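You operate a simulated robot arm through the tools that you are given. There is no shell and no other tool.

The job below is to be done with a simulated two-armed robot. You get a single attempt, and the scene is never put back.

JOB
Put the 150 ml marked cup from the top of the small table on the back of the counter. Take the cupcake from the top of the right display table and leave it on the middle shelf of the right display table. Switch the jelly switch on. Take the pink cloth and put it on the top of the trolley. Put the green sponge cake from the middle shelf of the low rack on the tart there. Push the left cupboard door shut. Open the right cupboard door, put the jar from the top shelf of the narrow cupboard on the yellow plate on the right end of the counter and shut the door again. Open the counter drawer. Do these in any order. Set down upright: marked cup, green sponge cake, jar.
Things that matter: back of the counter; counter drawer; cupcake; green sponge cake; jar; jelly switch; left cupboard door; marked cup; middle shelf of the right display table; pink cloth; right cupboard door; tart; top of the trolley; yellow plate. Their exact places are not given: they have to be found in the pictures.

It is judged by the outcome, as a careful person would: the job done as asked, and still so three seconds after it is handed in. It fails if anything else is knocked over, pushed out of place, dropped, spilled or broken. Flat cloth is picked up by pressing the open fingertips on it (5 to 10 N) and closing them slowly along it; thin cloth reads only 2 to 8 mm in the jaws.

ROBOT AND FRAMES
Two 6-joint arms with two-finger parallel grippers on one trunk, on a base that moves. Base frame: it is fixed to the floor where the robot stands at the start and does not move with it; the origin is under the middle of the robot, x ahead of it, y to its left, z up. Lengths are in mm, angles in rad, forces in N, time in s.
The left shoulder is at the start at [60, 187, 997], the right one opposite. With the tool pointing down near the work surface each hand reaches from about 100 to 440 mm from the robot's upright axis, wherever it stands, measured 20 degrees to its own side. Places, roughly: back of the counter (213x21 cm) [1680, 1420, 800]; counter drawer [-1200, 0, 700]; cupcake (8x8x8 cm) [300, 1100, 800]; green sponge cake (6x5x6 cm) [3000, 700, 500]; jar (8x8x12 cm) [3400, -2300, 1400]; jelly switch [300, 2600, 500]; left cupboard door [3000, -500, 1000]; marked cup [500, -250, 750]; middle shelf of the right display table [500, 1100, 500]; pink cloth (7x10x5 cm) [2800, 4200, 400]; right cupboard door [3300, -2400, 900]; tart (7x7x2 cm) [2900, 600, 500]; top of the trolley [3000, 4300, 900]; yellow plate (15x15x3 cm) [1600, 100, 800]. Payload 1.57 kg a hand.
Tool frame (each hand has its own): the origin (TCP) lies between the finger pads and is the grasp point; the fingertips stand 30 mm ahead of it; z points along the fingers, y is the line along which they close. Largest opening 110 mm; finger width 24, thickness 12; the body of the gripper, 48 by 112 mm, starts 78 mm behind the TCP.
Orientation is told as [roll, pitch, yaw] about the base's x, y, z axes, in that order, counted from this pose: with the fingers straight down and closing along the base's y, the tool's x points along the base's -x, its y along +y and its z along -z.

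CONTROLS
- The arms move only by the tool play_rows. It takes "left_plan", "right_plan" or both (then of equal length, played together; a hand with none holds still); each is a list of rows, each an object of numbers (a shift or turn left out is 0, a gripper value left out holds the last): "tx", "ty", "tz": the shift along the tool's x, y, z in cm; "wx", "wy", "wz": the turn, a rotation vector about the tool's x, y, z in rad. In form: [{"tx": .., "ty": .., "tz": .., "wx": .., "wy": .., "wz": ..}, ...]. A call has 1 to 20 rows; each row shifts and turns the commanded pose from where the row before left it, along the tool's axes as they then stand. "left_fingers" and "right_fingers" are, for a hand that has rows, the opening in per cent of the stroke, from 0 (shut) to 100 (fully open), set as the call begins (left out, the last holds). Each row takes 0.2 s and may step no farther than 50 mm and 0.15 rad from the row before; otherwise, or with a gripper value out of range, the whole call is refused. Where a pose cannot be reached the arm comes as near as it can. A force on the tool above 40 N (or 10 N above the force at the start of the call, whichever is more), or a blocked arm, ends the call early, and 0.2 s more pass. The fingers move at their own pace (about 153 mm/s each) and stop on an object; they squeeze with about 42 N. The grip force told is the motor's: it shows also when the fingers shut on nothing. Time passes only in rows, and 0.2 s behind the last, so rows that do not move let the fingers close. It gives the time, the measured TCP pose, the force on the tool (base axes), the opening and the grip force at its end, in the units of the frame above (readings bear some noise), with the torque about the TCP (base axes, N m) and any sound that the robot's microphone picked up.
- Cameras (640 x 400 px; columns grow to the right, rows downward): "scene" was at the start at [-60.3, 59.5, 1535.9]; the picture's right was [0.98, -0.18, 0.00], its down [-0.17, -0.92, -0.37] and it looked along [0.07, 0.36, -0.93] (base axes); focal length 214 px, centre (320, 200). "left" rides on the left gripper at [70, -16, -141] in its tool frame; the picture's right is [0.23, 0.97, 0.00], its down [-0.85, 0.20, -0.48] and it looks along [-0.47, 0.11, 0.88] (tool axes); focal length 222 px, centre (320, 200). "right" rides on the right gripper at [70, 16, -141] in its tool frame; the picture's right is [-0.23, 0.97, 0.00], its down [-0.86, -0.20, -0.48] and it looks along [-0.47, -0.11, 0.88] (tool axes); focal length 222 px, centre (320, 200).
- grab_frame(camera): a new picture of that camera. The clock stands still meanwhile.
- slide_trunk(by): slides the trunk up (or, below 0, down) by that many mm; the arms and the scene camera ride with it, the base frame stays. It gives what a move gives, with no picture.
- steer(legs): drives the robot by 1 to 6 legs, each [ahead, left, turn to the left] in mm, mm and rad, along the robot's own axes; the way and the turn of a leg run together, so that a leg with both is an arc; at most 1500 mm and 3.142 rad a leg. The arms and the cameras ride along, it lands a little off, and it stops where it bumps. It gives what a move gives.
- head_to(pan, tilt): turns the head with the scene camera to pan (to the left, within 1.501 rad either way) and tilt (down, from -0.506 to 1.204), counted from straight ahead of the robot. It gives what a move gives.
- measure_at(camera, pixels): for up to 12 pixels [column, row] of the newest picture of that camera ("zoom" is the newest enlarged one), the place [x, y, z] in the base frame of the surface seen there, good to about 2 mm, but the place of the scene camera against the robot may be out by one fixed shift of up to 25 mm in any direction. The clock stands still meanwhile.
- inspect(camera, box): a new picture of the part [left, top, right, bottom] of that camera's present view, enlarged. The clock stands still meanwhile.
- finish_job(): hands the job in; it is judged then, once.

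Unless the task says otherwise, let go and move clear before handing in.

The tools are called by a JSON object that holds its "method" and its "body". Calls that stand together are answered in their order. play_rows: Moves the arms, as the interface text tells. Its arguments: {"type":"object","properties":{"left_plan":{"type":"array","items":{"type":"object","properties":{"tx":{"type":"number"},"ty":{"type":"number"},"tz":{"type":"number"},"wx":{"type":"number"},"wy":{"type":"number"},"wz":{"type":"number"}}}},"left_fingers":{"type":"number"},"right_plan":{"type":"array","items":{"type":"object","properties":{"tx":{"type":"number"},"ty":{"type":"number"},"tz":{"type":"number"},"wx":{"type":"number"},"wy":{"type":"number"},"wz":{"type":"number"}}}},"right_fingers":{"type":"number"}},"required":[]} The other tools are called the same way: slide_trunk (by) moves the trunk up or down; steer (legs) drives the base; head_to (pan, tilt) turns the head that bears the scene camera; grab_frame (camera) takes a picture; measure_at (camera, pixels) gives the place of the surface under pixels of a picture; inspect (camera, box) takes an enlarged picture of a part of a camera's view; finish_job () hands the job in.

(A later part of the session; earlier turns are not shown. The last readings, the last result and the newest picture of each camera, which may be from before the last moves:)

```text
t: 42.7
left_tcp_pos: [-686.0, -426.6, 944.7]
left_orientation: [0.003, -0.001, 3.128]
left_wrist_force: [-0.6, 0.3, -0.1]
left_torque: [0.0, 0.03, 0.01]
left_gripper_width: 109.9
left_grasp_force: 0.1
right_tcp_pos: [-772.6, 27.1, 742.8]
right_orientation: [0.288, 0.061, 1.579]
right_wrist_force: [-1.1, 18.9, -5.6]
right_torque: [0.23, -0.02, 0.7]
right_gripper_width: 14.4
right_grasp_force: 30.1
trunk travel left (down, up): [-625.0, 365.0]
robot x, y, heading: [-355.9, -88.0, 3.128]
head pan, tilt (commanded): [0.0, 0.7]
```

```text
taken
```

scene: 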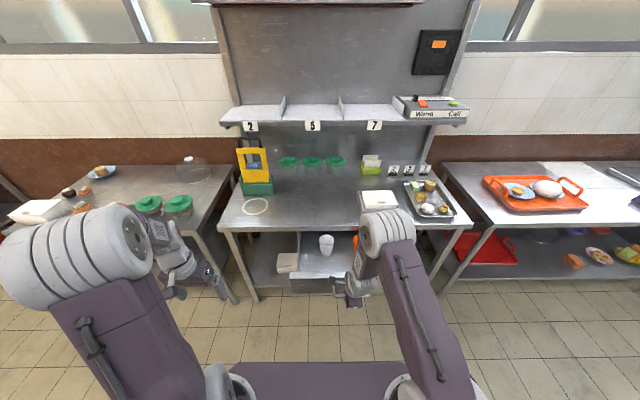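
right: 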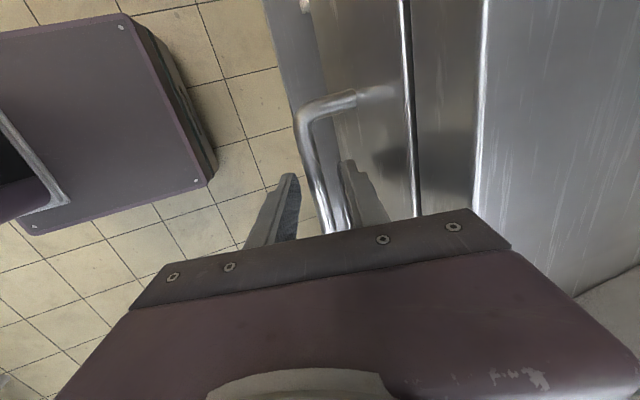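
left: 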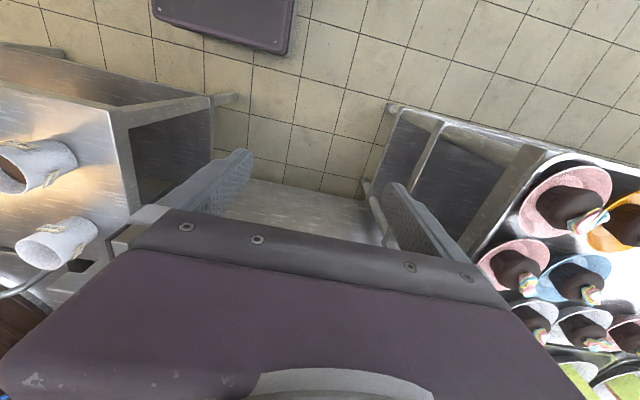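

{"method": "steer", "body": {"legs": [[-60, 0, 0]]}}

{"method": "grab_frame", "body": {"camera": "right"}}

```text
t: 43.7
left_tcp_pos: [-623.5, -429.6, 944.2]
left_orientation: [-0.001, -0.003, 3.13]
left_wrist_force: [0.5, -0.1, 0.8]
left_torque: [-0.03, 0.01, 0.01]
left_gripper_width: 110.0
left_grasp_force: 0.0
right_tcp_pos: [-711.1, 25.3, 741.8]
right_orientation: [0.29, 0.058, 1.578]
right_wrist_force: [0.3, 9.6, 14.8]
right_torque: [0.22, 0.09, 0.65]
right_gripper_width: 13.8
right_grasp_force: 30.2
trunk travel left (down, up): [-625.0, 365.0]
robot x, y, heading: [-293.1, -87.2, 3.129]
head pan, tilt (commanded): [0.0, 0.7]
```

```text
taken
```

right: 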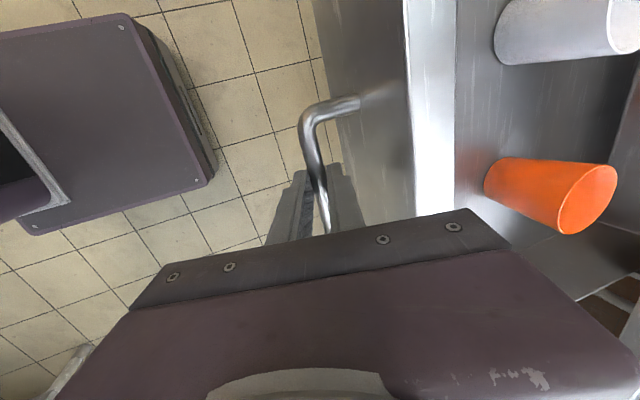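

{"method": "steer", "body": {"legs": [[-50, 0, 0]]}}

{"method": "grab_frame", "body": {"camera": "right"}}

{"method": "grab_frame", "body": {"camera": "scene"}}

```text
t: 44.5
left_tcp_pos: [-608.0, -428.0, 943.2]
left_orientation: [0.0, 0.001, 3.128]
left_wrist_force: [0.5, 0.0, -1.1]
left_torque: [0.01, 0.0, -0.03]
left_gripper_width: 110.0
left_grasp_force: 0.1
right_tcp_pos: [-707.8, 23.6, 746.5]
right_orientation: [0.326, 0.066, 1.575]
right_wrist_force: [-2.5, 2.1, 0.3]
right_torque: [0.18, 0.07, 0.76]
right_gripper_width: 13.9
right_grasp_force: 30.3
trunk travel left (down, up): [-625.0, 365.0]
robot x, y, heading: [-276.2, -83.0, 3.127]
head pan, tilt (commanded): [0.0, 0.7]
stopped in leg 1: the force on the tool passed its limit at 54 N (the readings are from after the stop); the commanded pose is now the measured one
```

```text
taken
```

right: 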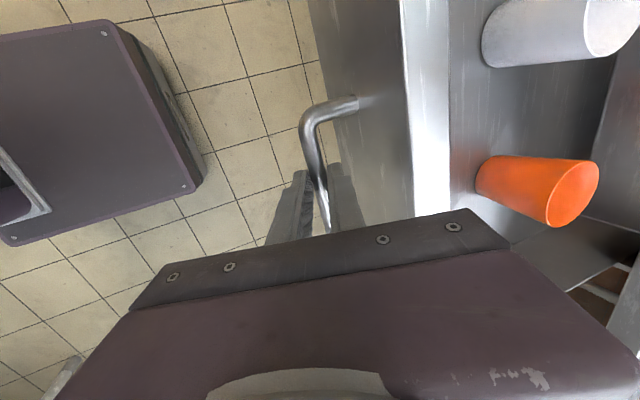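

```text
taken
```

scene: 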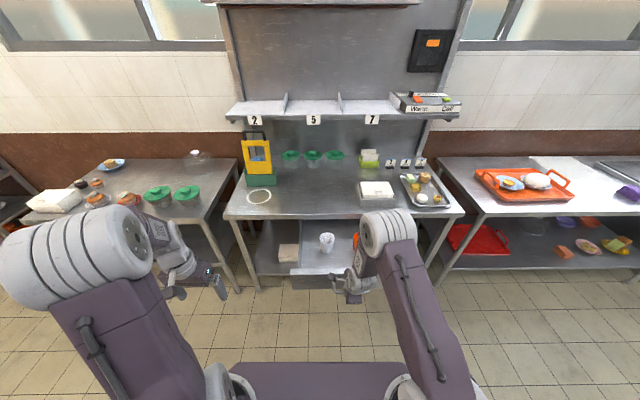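

{"method": "play_rows", "body": {"right_plan": [{}, {}, {}], "right_fingers": 30}}

{"method": "grab_frame", "body": {"camera": "right"}}

```text
t: 45.3
left_tcp_pos: [-608.4, -429.0, 942.9]
left_orientation: [0.0, 0.0, 3.131]
left_wrist_force: [0.5, -0.2, -0.4]
left_torque: [-0.03, -0.02, 0.03]
left_gripper_width: 110.1
left_grasp_force: 0.2
right_tcp_pos: [-707.8, 24.4, 747.3]
right_orientation: [0.326, 0.066, 1.574]
right_wrist_force: [-0.3, 0.4, 0.0]
right_torque: [0.0, 0.02, -0.02]
right_gripper_width: 32.9
right_grasp_force: 0.1
trunk travel left (down, up): [-625.0, 365.0]
robot x, y, heading: [-275.9, -89.7, 3.123]
head pan, tilt (commanded): [0.0, 0.7]
```

```text
taken
```

right: 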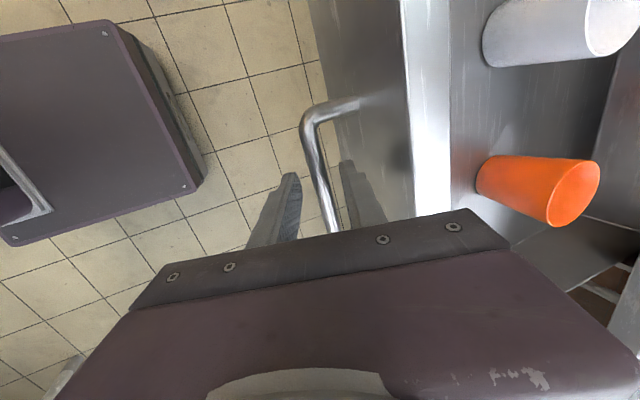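

{"method": "play_rows", "body": {"right_plan": [{"tz": -2}, {"tz": -3}, {"tz": -4}, {"tz": -4}, {"tz": -4}, {"tz": -4}, {"wx": 0.14}, {"wx": 0.14}, {"wz": -0.148}, {"wz": -0.148}, {"wz": -0.148}, {"wz": -0.148}, {"wz": -0.148}, {"wz": -0.148}, {"wz": -0.148}, {"wz": -0.148}, {"wz": -0.148}, {"wz": -0.148}]}}

{"method": "grab_frame", "body": {"camera": "scene"}}

```text
t: 49.1
left_tcp_pos: [-608.4, -428.2, 943.1]
left_orientation: [0.0, 0.0, 3.127]
left_wrist_force: [0.8, -0.1, 0.3]
left_torque: [-0.01, -0.02, 0.0]
left_gripper_width: 110.0
left_grasp_force: 0.1
right_tcp_pos: [-639.4, 37.1, 945.9]
right_orientation: [0.068, -0.04, 3.055]
right_wrist_force: [-0.4, -0.2, 0.2]
right_torque: [0.0, -0.01, 0.0]
right_gripper_width: 33.0
right_grasp_force: 0.0
trunk travel left (down, up): [-625.0, 365.0]
robot x, y, heading: [-278.0, -91.8, 3.13]
head pan, tilt (commanded): [0.0, 0.7]
```

```text
taken
```

scene: 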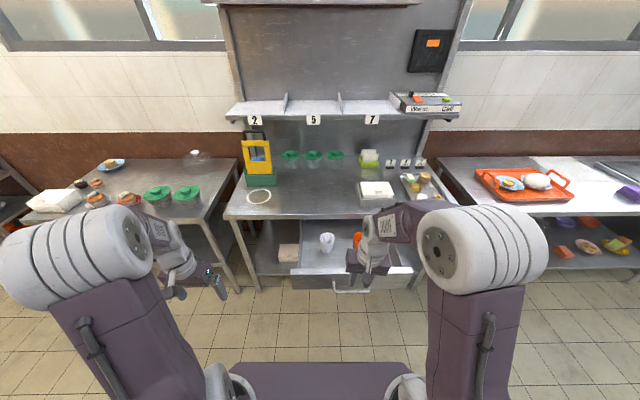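

{"method": "play_rows", "body": {"right_plan": [{"wx": 0.068, "wy": 0.04, "wz": -0.075}, {"ty": -4}, {"ty": -4}, {"ty": -4}], "right_fingers": 100}}

{"method": "steer", "body": {"legs": [[-100, 0, 0], [0, 0, 1.5708], [0, 0, 1.5708]]}}

{"method": "steer", "body": {"legs": [[0, 1000, 0]]}}

{"method": "head_to", "body": {"pan": 0.2, "tilt": 0.8}}

{"method": "grab_frame", "body": {"camera": "scene"}}

```text
t: 50.1
left_tcp_pos: [-608.7, -429.0, 942.7]
left_orientation: [0.001, 0.0, 3.127]
left_wrist_force: [-0.6, 0.1, 0.3]
left_torque: [0.03, -0.01, -0.03]
left_gripper_width: 110.0
left_grasp_force: 0.0
right_tcp_pos: [-639.9, 160.6, 945.2]
right_orientation: [-0.001, -0.002, 3.129]
right_wrist_force: [0.1, 0.2, -0.1]
right_torque: [0.01, 0.03, 0.02]
right_gripper_width: 109.9
right_grasp_force: 0.0
trunk travel left (down, up): [-625.0, 365.0]
robot x, y, heading: [-276.5, -88.0, 3.124]
head pan, tilt (commanded): [0.0, 0.7]
```

```text
t: 58.9
left_tcp_pos: [157.8, 249.3, 943.4]
left_orientation: [0.001, 0.001, -0.018]
left_wrist_force: [-0.1, -0.2, -0.4]
left_torque: [0.05, -0.01, -0.01]
left_gripper_width: 110.1
left_grasp_force: 0.0
right_tcp_pos: [187.4, -337.6, 946.1]
right_orientation: [0.001, -0.001, -0.019]
right_wrist_force: [-0.5, -0.4, 0.3]
right_torque: [0.0, -0.03, -0.01]
right_gripper_width: 110.1
right_grasp_force: 0.1
trunk travel left (down, up): [-625.0, 365.0]
robot x, y, heading: [-175.8, -91.4, -0.022]
head pan, tilt (commanded): [0.0, 0.7]
```

```text
t: 64.0
left_tcp_pos: [172.3, 1239.9, 942.1]
left_orientation: [-0.001, 0.0, -0.015]
left_wrist_force: [-0.3, -0.6, -0.3]
left_torque: [0.01, 0.03, 0.02]
left_gripper_width: 110.0
left_grasp_force: 0.0
right_tcp_pos: [204.2, 651.4, 946.9]
right_orientation: [-0.003, -0.003, -0.012]
right_wrist_force: [-0.3, -0.7, 0.4]
right_torque: [0.0, -0.02, -0.02]
right_gripper_width: 109.9
right_grasp_force: 0.1
trunk travel left (down, up): [-625.0, 365.0]
robot x, y, heading: [-158.4, 895.7, -0.011]
head pan, tilt (commanded): [0.0, 0.7]
```

```text
t: 64.8
left_tcp_pos: [172.5, 1239.6, 943.7]
left_orientation: [0.001, 0.0, -0.013]
left_wrist_force: [0.2, -0.3, 0.0]
left_torque: [-0.01, 0.03, 0.02]
left_gripper_width: 110.1
left_grasp_force: 0.2
right_tcp_pos: [204.1, 652.3, 945.6]
right_orientation: [-0.002, -0.002, -0.012]
right_wrist_force: [-0.9, 0.6, 0.3]
right_torque: [0.01, -0.02, 0.01]
right_gripper_width: 110.0
right_grasp_force: 0.0
trunk travel left (down, up): [-625.0, 365.0]
robot x, y, heading: [-159.1, 898.8, -0.015]
head pan, tilt (commanded): [0.201, 0.799]
```

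```text
taken
```

scene: 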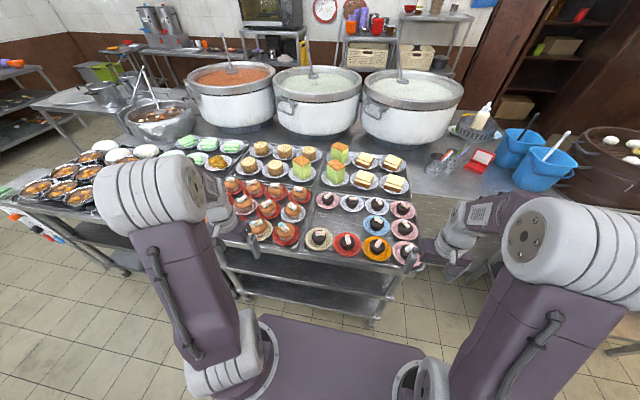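

{"method": "inspect", "body": {"camera": "scene", "box": [200, 130, 440, 280]}}

{"method": "measure_at", "body": {"camera": "scene", "pixels": [[318, 236], [348, 242], [376, 246], [405, 249], [286, 232], [262, 226], [328, 198], [404, 228], [376, 225], [380, 265], [250, 225], [330, 262]]}}

```text
2.67 times, centred on (320, 205) of scene
```

zoom: 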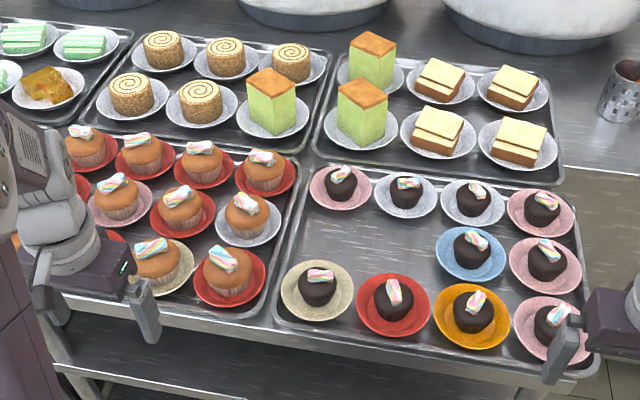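

```text
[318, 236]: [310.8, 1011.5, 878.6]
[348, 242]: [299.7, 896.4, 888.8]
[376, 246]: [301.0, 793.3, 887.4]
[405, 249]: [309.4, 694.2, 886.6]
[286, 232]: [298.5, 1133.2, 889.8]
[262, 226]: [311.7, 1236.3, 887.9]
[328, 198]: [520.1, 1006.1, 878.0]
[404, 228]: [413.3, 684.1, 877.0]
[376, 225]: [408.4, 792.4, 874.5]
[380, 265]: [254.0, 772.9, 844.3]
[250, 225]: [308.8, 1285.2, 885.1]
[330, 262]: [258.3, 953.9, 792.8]
```

{"method": "measure_at", "body": {"camera": "scene", "pixels": [[292, 212], [268, 210], [287, 240], [286, 228], [296, 233], [276, 232], [286, 248], [300, 245], [305, 270], [340, 290], [272, 243], [311, 228]]}}

{"method": "steer", "body": {"legs": [[60, 80, 0.012]]}}

{"method": "grab_frame", "body": {"camera": "left"}}

{"method": "grab_frame", "body": {"camera": "right"}}

```text
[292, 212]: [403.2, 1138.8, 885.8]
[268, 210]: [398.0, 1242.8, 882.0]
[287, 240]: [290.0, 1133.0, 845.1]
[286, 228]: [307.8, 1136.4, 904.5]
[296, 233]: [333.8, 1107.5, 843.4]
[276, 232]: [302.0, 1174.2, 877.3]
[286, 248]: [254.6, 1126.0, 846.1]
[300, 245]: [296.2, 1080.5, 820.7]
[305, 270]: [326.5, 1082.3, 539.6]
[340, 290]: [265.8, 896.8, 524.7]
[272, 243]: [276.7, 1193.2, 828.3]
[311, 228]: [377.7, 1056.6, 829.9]
```

```text
t: 65.9
left_tcp_pos: [229.1, 1322.4, 943.7]
left_orientation: [-0.001, 0.001, -0.003]
left_wrist_force: [-0.5, 0.4, 0.5]
left_torque: [-0.05, -0.01, -0.03]
left_gripper_width: 109.8
left_grasp_force: 0.1
right_tcp_pos: [267.5, 734.6, 945.6]
right_orientation: [-0.002, -0.003, -0.003]
right_wrist_force: [0.3, 0.6, 0.2]
right_torque: [-0.03, 0.02, 0.0]
right_gripper_width: 110.3
right_grasp_force: 0.1
trunk travel left (down, up): [-625.0, 365.0]
robot x, y, heading: [-99.6, 979.2, -0.004]
head pan, tilt (commanded): [0.201, 0.799]
```

```text
taken
```

left: 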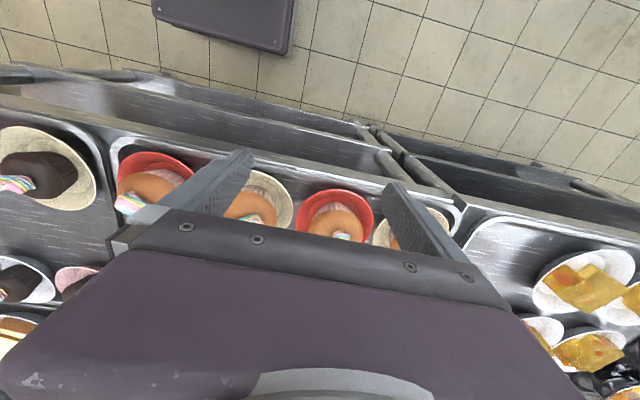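

```text
taken
```

right: 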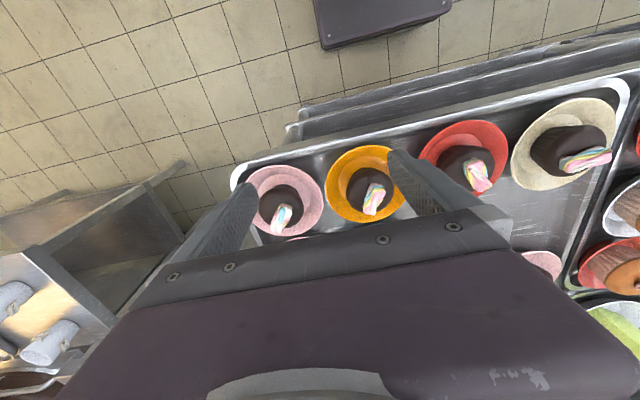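

{"method": "measure_at", "body": {"camera": "left", "pixels": [[155, 160], [150, 188], [130, 203], [175, 165], [125, 165], [190, 170], [250, 210], [225, 205], [40, 140], [340, 220], [330, 200], [100, 190]]}}

{"method": "inspect", "body": {"camera": "left", "box": [80, 120, 240, 240]}}

```text
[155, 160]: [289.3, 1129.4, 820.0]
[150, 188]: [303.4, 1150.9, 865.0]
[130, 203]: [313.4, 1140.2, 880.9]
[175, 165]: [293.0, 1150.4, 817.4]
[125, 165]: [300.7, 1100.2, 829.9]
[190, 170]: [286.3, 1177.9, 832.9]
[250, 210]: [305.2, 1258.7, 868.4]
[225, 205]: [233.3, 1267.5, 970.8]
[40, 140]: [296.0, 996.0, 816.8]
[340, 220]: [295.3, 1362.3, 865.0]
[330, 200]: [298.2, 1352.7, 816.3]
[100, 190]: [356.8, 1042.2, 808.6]
```

```text
3.33 times, centred on (160, 180) of left
```

zoom: 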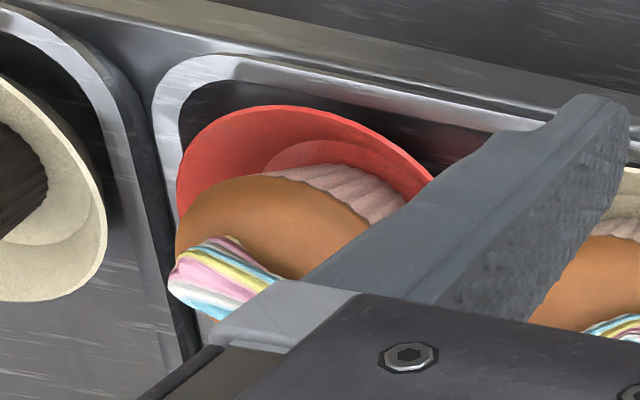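

{"method": "play_rows", "body": {"left_plan": [{"tz": -3, "wy": -0.13}, {"tz": -3, "wy": -0.13}, {"wy": -0.13}, {"wy": -0.13}, {"wy": -0.13}, {"wy": -0.13}]}}

```text
t: 67.3
left_tcp_pos: [234.9, 1338.7, 1012.0]
left_orientation: [-0.005, -0.78, 0.0]
left_wrist_force: [0.0, 0.6, 1.0]
left_torque: [0.03, 0.03, 0.01]
left_gripper_width: 110.0
left_grasp_force: 0.0
left hand out of reach, approached as far as the arm can: row 6
right_tcp_pos: [267.3, 736.3, 946.3]
right_orientation: [-0.003, 0.0, -0.001]
right_wrist_force: [-0.9, 1.2, 0.4]
right_torque: [0.0, -0.01, 0.0]
right_gripper_width: 110.1
right_grasp_force: 0.0
trunk travel left (down, up): [-625.0, 365.0]
robot x, y, heading: [-98.2, 978.1, 0.001]
head pan, tilt (commanded): [0.201, 0.799]
```

{"method": "play_rows", "body": {"left_plan": [{"wy": 0.13}, {"wy": 0.13}, {"wy": 0.13}, {"wy": 0.13}, {"wy": 0.13}, {"wy": 0.13}, {"ty": -4, "tx": 2}, {"ty": -4, "tx": 2}, {"ty": -4, "tx": 2}, {"ty": -4, "tx": 2}, {"ty": -4}]}}

{"method": "grab_frame", "body": {"camera": "left"}}

```text
t: 69.7
left_tcp_pos: [154.3, 1139.0, 1009.7]
left_orientation: [0.002, -0.001, -0.003]
left_wrist_force: [-0.4, 0.3, 0.6]
left_torque: [0.03, 0.03, -0.01]
left_gripper_width: 110.0
left_grasp_force: 0.1
right_tcp_pos: [268.7, 735.8, 945.8]
right_orientation: [0.0, -0.002, -0.001]
right_wrist_force: [1.2, 0.6, 0.3]
right_torque: [0.04, -0.01, 0.0]
right_gripper_width: 109.8
right_grasp_force: 0.1
trunk travel left (down, up): [-625.0, 365.0]
robot x, y, heading: [-100.5, 976.8, -0.002]
head pan, tilt (commanded): [0.201, 0.799]
```

```text
taken
```

left: 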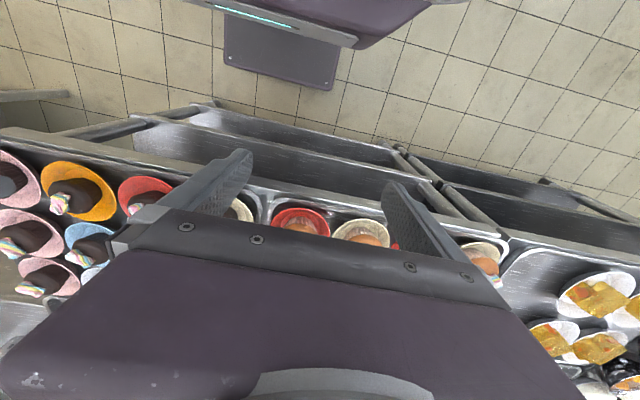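

{"method": "play_rows", "body": {"left_plan": [{"tx": -4}, {"tx": -4}, {"tx": -4}, {"tx": -4}, {"tx": -3}]}}

{"method": "grab_frame", "body": {"camera": "left"}}

```text
t: 70.9
left_tcp_pos: [345.9, 1140.7, 1010.2]
left_orientation: [0.0, -0.001, -0.005]
left_wrist_force: [-0.6, 0.3, 0.6]
left_torque: [-0.01, -0.03, -0.01]
left_gripper_width: 110.1
left_grasp_force: 0.0
right_tcp_pos: [267.9, 735.4, 945.5]
right_orientation: [-0.001, -0.002, -0.002]
right_wrist_force: [0.4, -0.1, -0.8]
right_torque: [0.0, 0.02, 0.01]
right_gripper_width: 110.3
right_grasp_force: 0.1
trunk travel left (down, up): [-625.0, 365.0]
robot x, y, heading: [-102.6, 978.7, 0.001]
head pan, tilt (commanded): [0.201, 0.799]
```

```text
taken
```

left: 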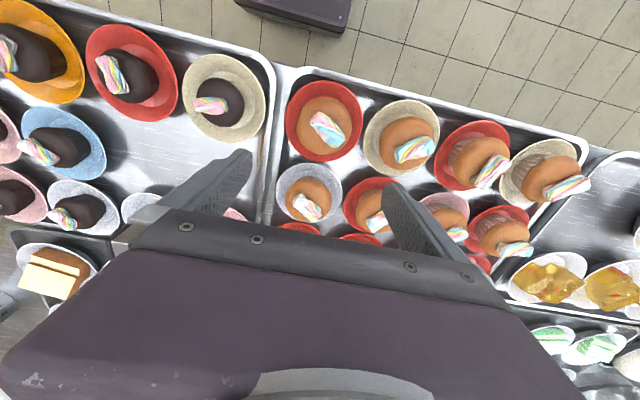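

{"method": "measure_at", "body": {"camera": "left", "pixels": [[323, 121], [324, 98], [324, 158], [288, 120], [360, 115], [300, 125], [350, 125], [405, 145], [408, 102], [382, 140], [310, 200], [325, 103]]}}

{"method": "inspect", "body": {"camera": "left", "box": [260, 60, 460, 240]}}

```text
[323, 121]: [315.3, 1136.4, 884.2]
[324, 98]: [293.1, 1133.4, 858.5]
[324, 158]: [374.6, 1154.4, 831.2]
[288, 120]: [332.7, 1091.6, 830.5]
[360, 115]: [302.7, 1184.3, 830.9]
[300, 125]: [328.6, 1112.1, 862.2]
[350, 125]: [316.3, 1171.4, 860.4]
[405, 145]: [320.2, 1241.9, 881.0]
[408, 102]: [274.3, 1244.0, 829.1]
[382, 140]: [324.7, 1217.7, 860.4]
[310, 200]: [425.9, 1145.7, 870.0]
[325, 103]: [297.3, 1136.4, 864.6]
```

```text
2.22 times, centred on (360, 150) of left
```

zoom: 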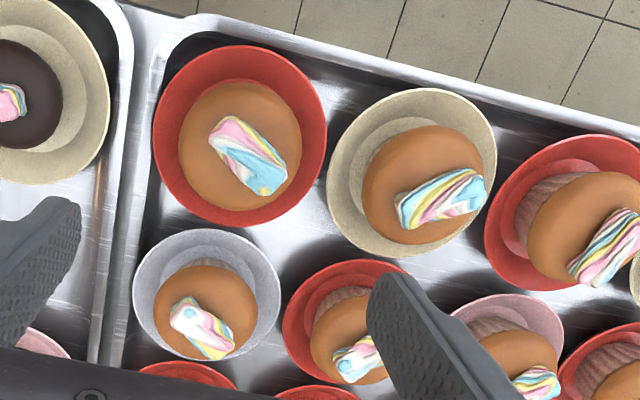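

{"method": "play_rows", "body": {"left_plan": [{"tz": -4, "tx": 2}, {"tz": -4, "tx": 2}, {"tz": -4, "tx": 2}, {"wy": -0.12}, {"wy": -0.12}, {"wy": -0.12}, {"wy": -0.12}, {"wy": -0.12}], "left_fingers": 85}}

{"method": "slide_trunk", "body": {"by": -130}}

{"method": "grab_frame", "body": {"camera": "left"}}

```text
t: 72.7
left_tcp_pos: [289.5, 1138.1, 1131.1]
left_orientation: [0.002, -0.6, -0.004]
left_wrist_force: [0.0, -0.3, -0.2]
left_torque: [-0.02, -0.02, -0.01]
left_gripper_width: 93.5
left_grasp_force: 0.1
left hand out of reach, approached as far as the arm can: row 8
right_tcp_pos: [267.0, 735.3, 945.2]
right_orientation: [-0.001, -0.002, 0.0]
right_wrist_force: [0.6, -0.2, 0.1]
right_torque: [-0.01, -0.01, -0.04]
right_gripper_width: 109.9
right_grasp_force: 0.0
trunk travel left (down, up): [-625.0, 365.0]
robot x, y, heading: [-97.3, 982.2, -0.003]
head pan, tilt (commanded): [0.201, 0.799]
```

```text
t: 73.8
left_tcp_pos: [288.4, 1139.1, 1036.1]
left_orientation: [0.0, -0.6, -0.002]
left_wrist_force: [-0.6, -0.2, 1.2]
left_torque: [0.03, 0.04, 0.0]
left_gripper_width: 93.6
left_grasp_force: 0.1
right_tcp_pos: [268.6, 735.7, 857.4]
right_orientation: [-0.003, -0.011, -0.001]
right_wrist_force: [-7.1, -1.2, 25.8]
right_torque: [1.49, 0.34, 0.15]
right_gripper_width: 109.7
right_grasp_force: 0.2
trunk travel left (down, up): [-531.0, 459.0]
robot x, y, heading: [-99.7, 979.8, -0.003]
head pan, tilt (commanded): [0.201, 0.799]
stopped: the force on the tool passed its limit at 120 N (the readings are from after the stop); the commanded pose is now the measured one
```

```text
taken
```

left: 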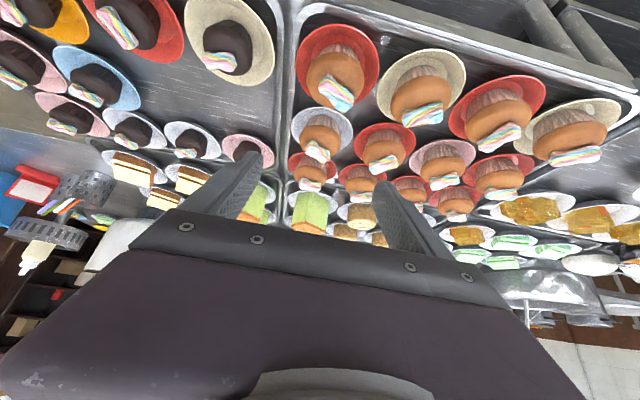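

{"method": "slide_trunk", "body": {"by": 60}}

{"method": "grab_frame", "body": {"camera": "right"}}

{"method": "grab_frame", "body": {"camera": "scene"}}

```text
t: 74.8
left_tcp_pos: [289.8, 1138.3, 1096.0]
left_orientation: [0.002, -0.599, -0.004]
left_wrist_force: [0.6, 0.1, 0.1]
left_torque: [-0.02, 0.0, 0.04]
left_gripper_width: 93.6
left_grasp_force: 0.2
right_tcp_pos: [269.5, 736.4, 916.8]
right_orientation: [-0.001, -0.011, -0.002]
right_wrist_force: [-0.3, -0.4, -1.3]
right_torque: [-0.03, 0.01, -0.01]
right_gripper_width: 110.1
right_grasp_force: 0.1
trunk travel left (down, up): [-591.0, 399.0]
robot x, y, heading: [-100.5, 976.7, 0.001]
head pan, tilt (commanded): [0.201, 0.799]
```

```text
taken
```

right: 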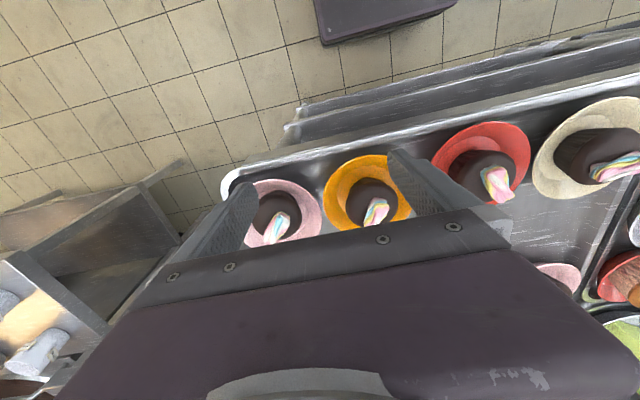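

```text
taken
```

scene: 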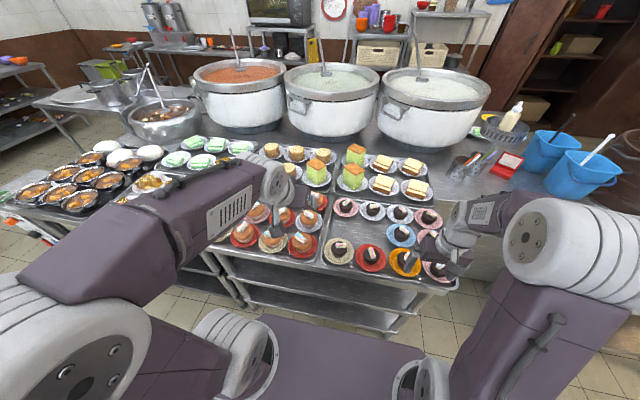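

{"method": "play_rows", "body": {"right_plan": [{"tz": -3, "tx": 3}, {"tx": 4}, {"tx": 4}, {"tx": 4}, {"tx": 4}, {"ty": -4}, {"ty": -3}]}}

{"method": "slide_trunk", "body": {"by": -100}}

{"method": "grab_frame", "body": {"camera": "left"}}

```text
t: 76.4
left_tcp_pos: [290.0, 1137.3, 1096.6]
left_orientation: [0.002, -0.599, -0.003]
left_wrist_force: [-0.9, -0.4, -0.9]
left_torque: [0.02, 0.01, -0.01]
left_gripper_width: 93.5
left_grasp_force: 0.1
right_tcp_pos: [108.9, 652.8, 970.0]
right_orientation: [0.001, -0.012, 0.002]
right_wrist_force: [-0.7, 0.5, -0.9]
right_torque: [0.0, 0.01, -0.02]
right_gripper_width: 110.0
right_grasp_force: 0.1
right hand out of reach, approached as far as the arm can: row 4, 5
trunk travel left (down, up): [-591.0, 399.0]
robot x, y, heading: [-98.9, 978.2, -0.004]
head pan, tilt (commanded): [0.201, 0.799]
```

```text
t: 77.7
left_tcp_pos: [290.0, 1138.3, 996.5]
left_orientation: [0.001, -0.598, -0.003]
left_wrist_force: [0.2, -0.9, -0.1]
left_torque: [-0.02, 0.02, 0.02]
left_gripper_width: 93.6
left_grasp_force: 0.0
right_tcp_pos: [108.8, 654.5, 869.5]
right_orientation: [-0.003, -0.01, -0.003]
right_wrist_force: [-0.2, 0.5, -0.4]
right_torque: [0.01, -0.02, 0.01]
right_gripper_width: 110.0
right_grasp_force: 0.0
trunk travel left (down, up): [-491.0, 499.0]
robot x, y, heading: [-98.1, 979.0, -0.001]
head pan, tilt (commanded): [0.201, 0.799]
```

```text
taken
```

left: 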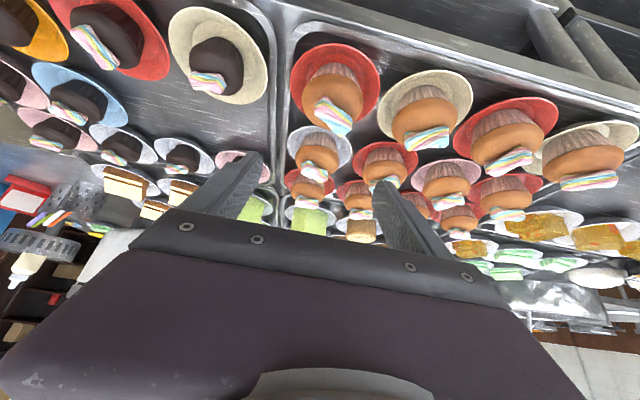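

{"method": "measure_at", "body": {"camera": "left", "pixels": [[332, 92], [308, 98], [360, 92], [334, 115], [332, 75], [350, 50], [318, 75], [350, 72], [395, 118], [422, 135], [425, 105], [330, 150]]}}

{"method": "inspect", "body": {"camera": "left", "box": [270, 30, 430, 150]}}

```text
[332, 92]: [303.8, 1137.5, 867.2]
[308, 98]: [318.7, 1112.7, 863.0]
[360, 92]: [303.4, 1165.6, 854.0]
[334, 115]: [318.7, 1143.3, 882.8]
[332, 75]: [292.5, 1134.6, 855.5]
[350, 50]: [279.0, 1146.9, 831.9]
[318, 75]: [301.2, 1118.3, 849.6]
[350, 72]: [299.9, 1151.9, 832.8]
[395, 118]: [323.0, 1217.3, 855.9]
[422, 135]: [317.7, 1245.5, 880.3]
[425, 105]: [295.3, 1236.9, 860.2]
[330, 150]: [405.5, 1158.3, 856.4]
```

```text
3.33 times, centred on (350, 90) of left
```

zoom: 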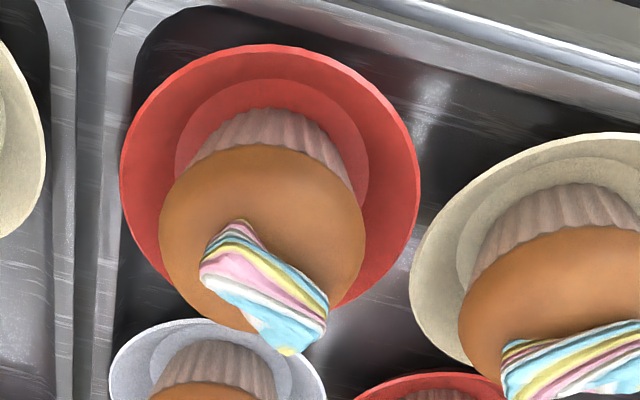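

{"method": "play_rows", "body": {"left_plan": [{"tx": 3, "ty": 0.15}, {"tx": 2.7}, {"tz": 3}, {"tz": 3}, {"tz": 3}, {"tz": 2}, {}]}}

{"method": "grab_frame", "body": {"camera": "left"}}

```text
t: 79.3
left_tcp_pos: [336.7, 1136.9, 862.8]
left_orientation: [-0.001, -0.598, -0.004]
left_wrist_force: [0.2, -0.5, 1.2]
left_torque: [0.11, -0.02, 0.0]
left_gripper_width: 93.9
left_grasp_force: 0.3
left hand out of reach, approached as far as the arm can: row 1, 2
right_tcp_pos: [110.1, 653.3, 870.1]
right_orientation: [-0.001, -0.012, -0.001]
right_wrist_force: [-0.7, 0.7, 0.5]
right_torque: [-0.02, -0.02, -0.06]
right_gripper_width: 110.1
right_grasp_force: 0.1
trunk travel left (down, up): [-491.0, 499.0]
robot x, y, heading: [-99.7, 975.9, -0.003]
head pan, tilt (commanded): [0.201, 0.799]
```

```text
taken
```

left: 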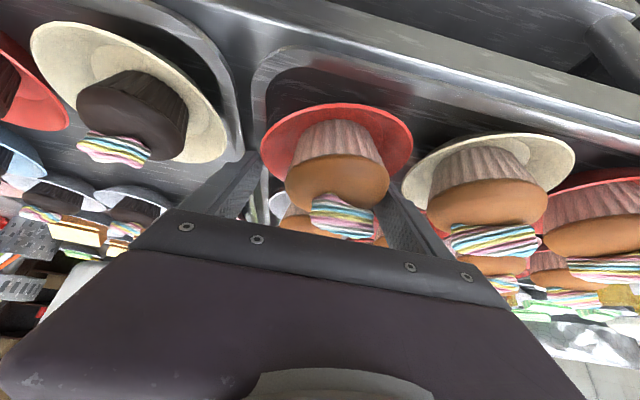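

{"method": "play_rows", "body": {"left_plan": [{"tz": -1, "tx": 1, "ty": 0.1}, {"tz": -1, "tx": 1, "ty": 0.2}, {}]}}

{"method": "grab_frame", "body": {"camera": "left"}}

```text
t: 80.1
left_tcp_pos: [310.5, 1138.0, 867.3]
left_orientation: [0.0, -0.597, -0.002]
left_wrist_force: [-0.1, -0.1, -0.3]
left_torque: [0.03, 0.02, 0.0]
left_gripper_width: 93.6
left_grasp_force: 0.0
right_tcp_pos: [108.6, 653.8, 870.2]
right_orientation: [-0.003, -0.011, -0.002]
right_wrist_force: [0.6, -0.6, 0.9]
right_torque: [0.0, -0.02, 0.02]
right_gripper_width: 110.2
right_grasp_force: 0.0
trunk travel left (down, up): [-491.0, 499.0]
robot x, y, heading: [-98.8, 977.7, 0.0]
head pan, tilt (commanded): [0.201, 0.799]
```

```text
taken
```

left: 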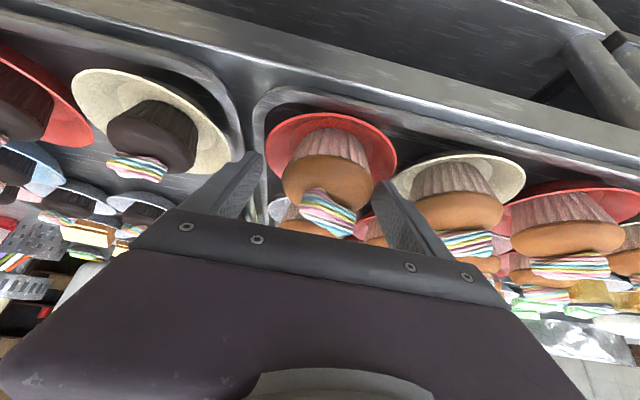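

{"method": "play_rows", "body": {"left_plan": [{}, {}, {}, {}], "left_fingers": 0}}

{"method": "grab_frame", "body": {"camera": "left"}}

```text
t: 81.1
left_tcp_pos: [309.5, 1137.8, 867.2]
left_orientation: [0.002, -0.599, -0.002]
left_wrist_force: [0.3, 1.0, 0.2]
left_torque: [0.02, 0.01, -0.03]
left_gripper_width: 70.4
left_grasp_force: 42.0
right_tcp_pos: [108.8, 653.8, 870.9]
right_orientation: [-0.004, -0.008, -0.002]
right_wrist_force: [-0.1, -0.2, 0.5]
right_torque: [-0.04, 0.03, 0.01]
right_gripper_width: 109.8
right_grasp_force: 0.1
trunk travel left (down, up): [-491.0, 499.0]
robot x, y, heading: [-98.9, 978.9, -0.002]
head pan, tilt (commanded): [0.201, 0.799]
```

```text
taken
```

left: 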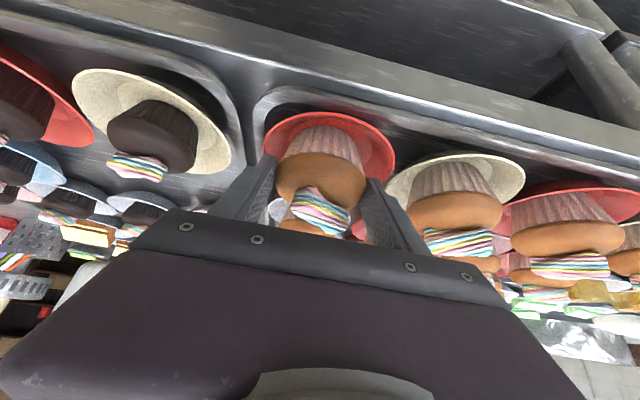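

{"method": "play_rows", "body": {"left_plan": [{"tz": -0.83, "tx": -0.57}, {"tz": -2.47, "tx": -1.7}, {"tz": -2.47, "tx": -1.7}, {"tz": -2.47, "tx": -1.7}]}}

{"method": "grab_frame", "body": {"camera": "left"}}

{"method": "grab_frame", "body": {"camera": "scene"}}

```text
t: 82.1
left_tcp_pos: [309.2, 1135.8, 969.0]
left_orientation: [0.001, -0.598, -0.005]
left_wrist_force: [-1.1, -0.7, -0.4]
left_torque: [0.0, 0.01, 0.03]
left_gripper_width: 70.4
left_grasp_force: 42.0
right_tcp_pos: [109.6, 654.3, 870.4]
right_orientation: [-0.002, -0.012, -0.002]
right_wrist_force: [0.6, 0.4, -0.3]
right_torque: [0.0, -0.01, 0.02]
right_gripper_width: 110.2
right_grasp_force: 0.0
trunk travel left (down, up): [-491.0, 499.0]
robot x, y, heading: [-101.2, 974.1, 0.0]
head pan, tilt (commanded): [0.201, 0.799]
```

```text
taken
```

left: 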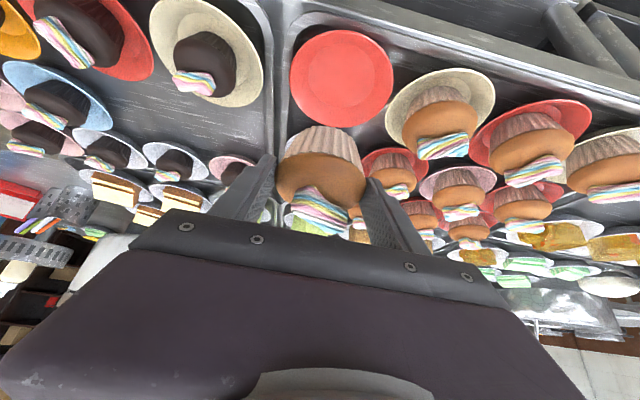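

```text
taken
```

scene: 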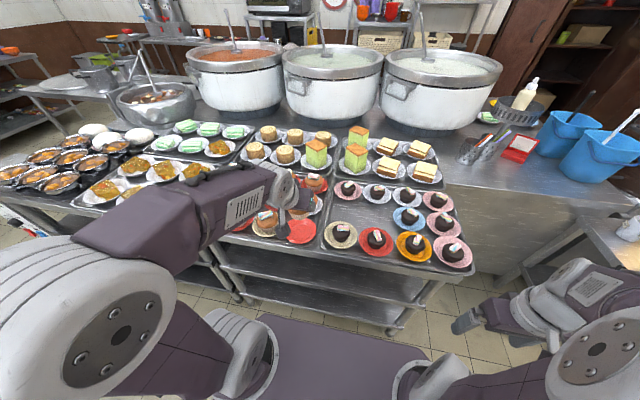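

{"method": "measure_at", "body": {"camera": "scene", "pixels": [[320, 270], [320, 285], [320, 292], [260, 262], [350, 275], [390, 287], [300, 300], [370, 320], [320, 258], [330, 252], [430, 290], [330, 275]]}}

{"method": "inspect", "body": {"camera": "scene", "box": [200, 220, 480, 340]}}

```text
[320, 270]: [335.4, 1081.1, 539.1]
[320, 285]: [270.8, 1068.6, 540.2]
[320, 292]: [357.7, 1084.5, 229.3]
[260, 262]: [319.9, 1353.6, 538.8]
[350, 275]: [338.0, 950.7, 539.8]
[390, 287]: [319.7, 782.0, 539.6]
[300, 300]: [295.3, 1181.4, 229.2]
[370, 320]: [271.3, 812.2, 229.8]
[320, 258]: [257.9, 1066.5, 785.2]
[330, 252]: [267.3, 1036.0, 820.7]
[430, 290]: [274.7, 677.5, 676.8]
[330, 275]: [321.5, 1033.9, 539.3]
```

```text
2.29 times, centred on (340, 280) of scene
```

zoom: 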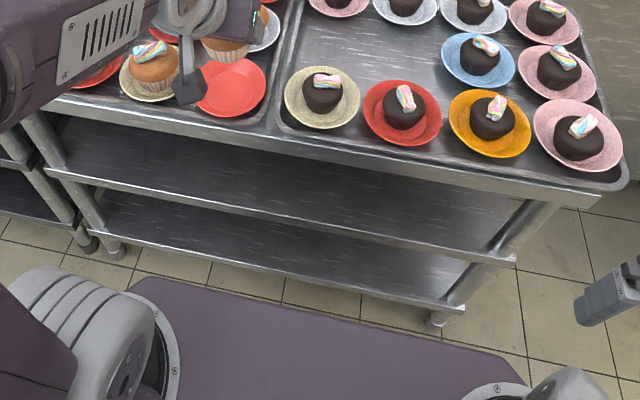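

{"method": "measure_at", "body": {"camera": "scene", "pixels": [[302, 233], [302, 241], [302, 222], [315, 232]]}}

{"method": "measure_at", "body": {"camera": "left", "pixels": [[342, 78], [342, 32], [342, 123], [291, 78], [393, 78], [560, 30], [420, 20], [500, 45]]}}

```text
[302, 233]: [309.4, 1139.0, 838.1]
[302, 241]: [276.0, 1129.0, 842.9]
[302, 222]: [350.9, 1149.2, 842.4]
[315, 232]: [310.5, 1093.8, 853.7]
```

```text
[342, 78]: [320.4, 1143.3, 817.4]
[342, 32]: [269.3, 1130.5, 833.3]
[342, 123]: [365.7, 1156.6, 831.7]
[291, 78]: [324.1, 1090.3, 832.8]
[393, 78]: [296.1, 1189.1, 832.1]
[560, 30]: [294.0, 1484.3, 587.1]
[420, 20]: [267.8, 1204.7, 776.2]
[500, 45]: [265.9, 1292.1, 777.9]
```

{"method": "steer", "body": {"legs": [[-250, 0, 0]]}}

{"method": "slide_trunk", "body": {"by": -300}}

{"method": "grab_frame", "body": {"camera": "left"}}

{"method": "grab_frame", "body": {"camera": "scene"}}

```text
t: 83.9
left_tcp_pos: [61.1, 1135.0, 969.2]
left_orientation: [0.003, -0.599, -0.006]
left_wrist_force: [0.2, 0.5, -1.4]
left_torque: [0.0, 0.02, 0.02]
left_gripper_width: 70.1
left_grasp_force: 41.8
right_tcp_pos: [-141.4, 655.0, 869.6]
right_orientation: [-0.002, -0.013, -0.003]
right_wrist_force: [-1.1, 0.3, -0.1]
right_torque: [0.01, -0.07, -0.01]
right_gripper_width: 110.1
right_grasp_force: 0.0
trunk travel left (down, up): [-491.0, 499.0]
robot x, y, heading: [-347.1, 983.2, -0.002]
head pan, tilt (commanded): [0.201, 0.799]
```

```text
t: 86.9
left_tcp_pos: [60.0, 1136.1, 670.2]
left_orientation: [0.0, -0.599, -0.007]
left_wrist_force: [-0.1, -0.1, 0.0]
left_torque: [0.0, 0.02, 0.02]
left_gripper_width: 70.1
left_grasp_force: 41.9
right_tcp_pos: [-140.9, 654.9, 570.2]
right_orientation: [-0.002, -0.01, -0.006]
right_wrist_force: [0.1, 0.2, 0.6]
right_torque: [0.01, -0.02, 0.03]
right_gripper_width: 110.2
right_grasp_force: 0.0
trunk travel left (down, up): [-191.0, 799.0]
robot x, y, heading: [-346.1, 979.0, -0.008]
head pan, tilt (commanded): [0.201, 0.799]
```

```text
taken
```

left: 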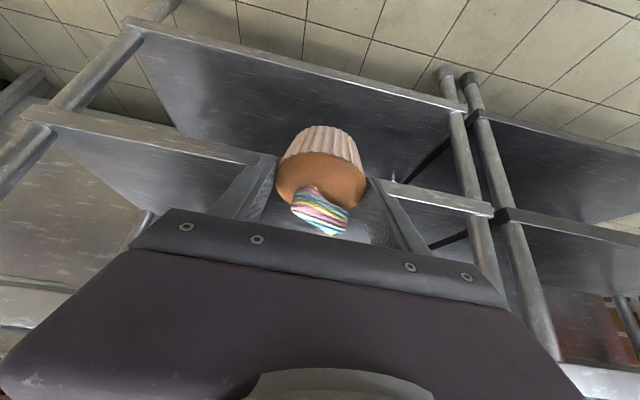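

```text
taken
```

scene: 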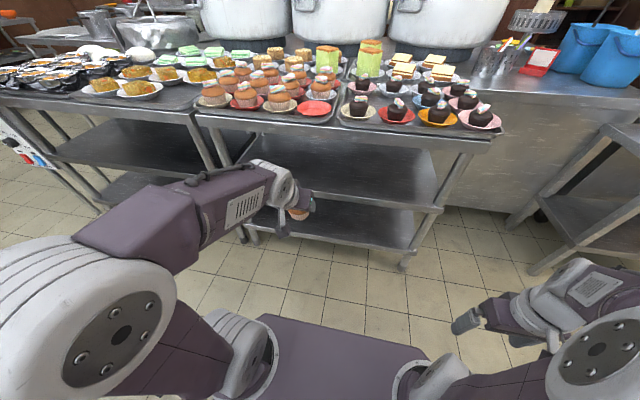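

{"method": "measure_at", "body": {"camera": "left", "pixels": [[180, 160], [230, 160], [120, 160], [420, 200], [350, 70], [260, 150], [200, 180], [330, 128], [308, 130], [352, 140], [100, 115]]}}

{"method": "measure_at", "body": {"camera": "scene", "pixels": [[350, 160], [350, 195], [400, 170], [340, 140], [340, 125], [300, 150], [420, 205]]}}

```text
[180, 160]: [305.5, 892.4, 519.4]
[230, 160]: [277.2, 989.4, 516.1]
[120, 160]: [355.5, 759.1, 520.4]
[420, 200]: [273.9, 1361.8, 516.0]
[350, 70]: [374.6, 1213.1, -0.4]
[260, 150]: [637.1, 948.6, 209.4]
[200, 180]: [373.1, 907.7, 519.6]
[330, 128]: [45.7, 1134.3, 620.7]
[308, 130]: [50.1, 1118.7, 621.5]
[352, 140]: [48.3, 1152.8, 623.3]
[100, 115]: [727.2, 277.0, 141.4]
```

```text
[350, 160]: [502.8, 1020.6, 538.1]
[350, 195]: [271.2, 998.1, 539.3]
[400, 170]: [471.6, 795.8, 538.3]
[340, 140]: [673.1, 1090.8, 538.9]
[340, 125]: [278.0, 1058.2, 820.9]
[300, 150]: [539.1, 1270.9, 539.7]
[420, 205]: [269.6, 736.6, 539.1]
```

{"method": "play_rows", "body": {"left_plan": [{"tz": 2.28, "tx": 1.56}, {"tz": 2.28, "tx": 1.56}, {"tz": 2.28, "tx": 1.56}, {}]}}

{"method": "steer", "body": {"legs": [[160, 0, 0.005]]}}

{"method": "grab_frame", "body": {"camera": "left"}}

{"method": "grab_frame", "body": {"camera": "scene"}}

```text
t: 87.9
left_tcp_pos: [60.4, 1136.1, 584.1]
left_orientation: [0.0, -0.599, -0.006]
left_wrist_force: [0.1, -0.3, -0.7]
left_torque: [0.01, 0.03, 0.01]
left_gripper_width: 69.9
left_grasp_force: 41.4
right_tcp_pos: [-141.2, 653.4, 570.0]
right_orientation: [-0.001, -0.011, -0.002]
right_wrist_force: [-0.1, -0.6, 0.3]
right_torque: [-0.01, 0.02, 0.02]
right_gripper_width: 109.9
right_grasp_force: 0.0
trunk travel left (down, up): [-191.0, 799.0]
robot x, y, heading: [-347.3, 979.9, 0.001]
head pan, tilt (commanded): [0.201, 0.799]
```

```text
t: 89.3
left_tcp_pos: [219.6, 1139.1, 584.6]
left_orientation: [0.002, -0.596, 0.001]
left_wrist_force: [-0.2, -0.3, -0.5]
left_torque: [-0.02, -0.02, 0.02]
left_gripper_width: 70.0
left_grasp_force: 41.6
right_tcp_pos: [21.8, 655.2, 569.8]
right_orientation: [-0.001, -0.01, 0.003]
right_wrist_force: [-0.2, 0.7, 0.3]
right_torque: [0.0, 0.05, -0.03]
right_gripper_width: 110.0
right_grasp_force: 0.1
trunk travel left (down, up): [-191.0, 799.0]
robot x, y, heading: [-188.0, 974.7, 0.001]
head pan, tilt (commanded): [0.201, 0.799]
```

```text
taken
```

left: 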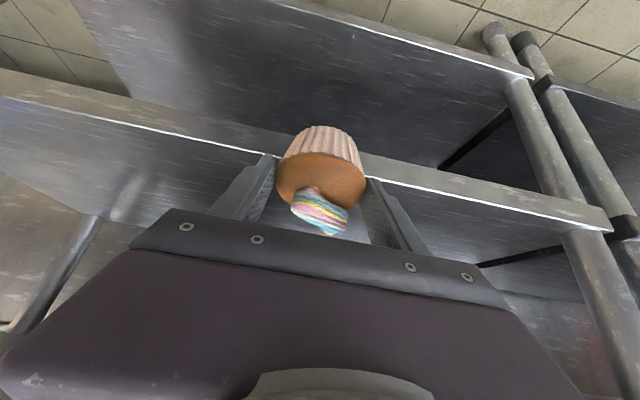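

```text
taken
```

scene: 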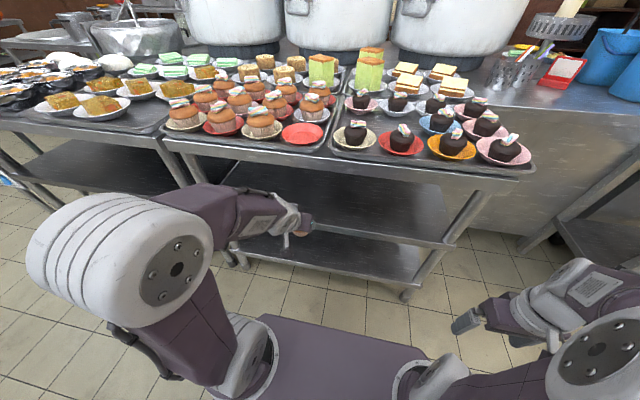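

{"method": "steer", "body": {"legs": [[50, 0, 0]]}}

{"method": "steer", "body": {"legs": [[42, 0, 0]]}}

{"method": "grab_frame", "body": {"camera": "left"}}

{"method": "grab_frame", "body": {"camera": "scene"}}

```text
t: 90.3
left_tcp_pos: [270.5, 1140.0, 585.1]
left_orientation: [0.003, -0.597, 0.001]
left_wrist_force: [-0.4, 0.0, -0.1]
left_torque: [-0.04, 0.0, 0.01]
left_gripper_width: 70.1
left_grasp_force: 42.1
right_tcp_pos: [71.8, 655.0, 570.5]
right_orientation: [0.0, -0.009, 0.003]
right_wrist_force: [0.4, -0.8, -0.8]
right_torque: [0.0, 0.0, 0.0]
right_gripper_width: 110.0
right_grasp_force: 0.1
trunk travel left (down, up): [-191.0, 799.0]
robot x, y, heading: [-136.2, 977.2, 0.001]
head pan, tilt (commanded): [0.201, 0.799]
```

```text
t: 91.2
left_tcp_pos: [310.4, 1139.3, 583.8]
left_orientation: [-0.003, -0.597, 0.0]
left_wrist_force: [-0.9, 0.3, -1.3]
left_torque: [0.0, 0.04, -0.04]
left_gripper_width: 70.1
left_grasp_force: 42.2
right_tcp_pos: [112.8, 655.8, 570.1]
right_orientation: [-0.002, -0.01, 0.003]
right_wrist_force: [0.0, -0.2, -0.2]
right_torque: [-0.02, 0.01, -0.01]
right_gripper_width: 110.2
right_grasp_force: 0.1
trunk travel left (down, up): [-191.0, 799.0]
robot x, y, heading: [-95.5, 981.3, 0.004]
head pan, tilt (commanded): [0.201, 0.799]
```

```text
taken
```

left: 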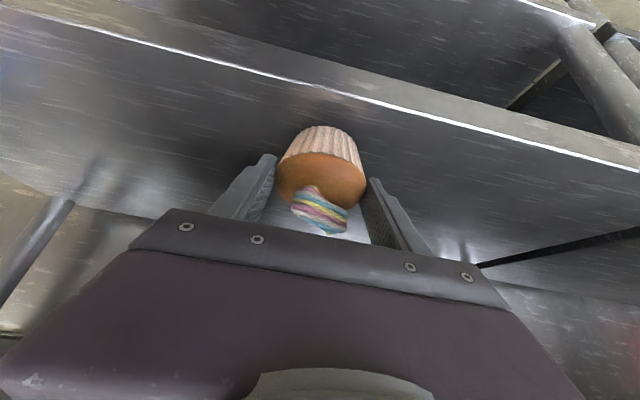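

```text
taken
```

scene: 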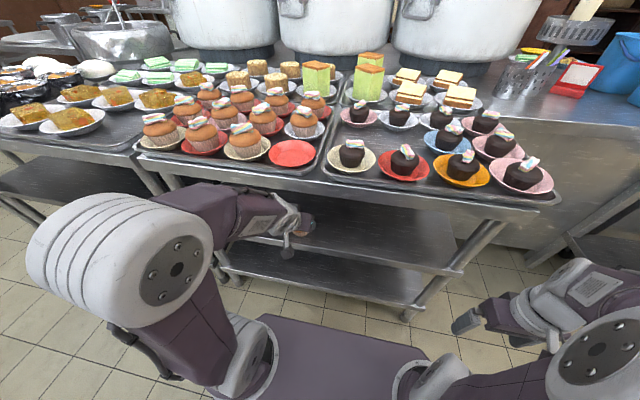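

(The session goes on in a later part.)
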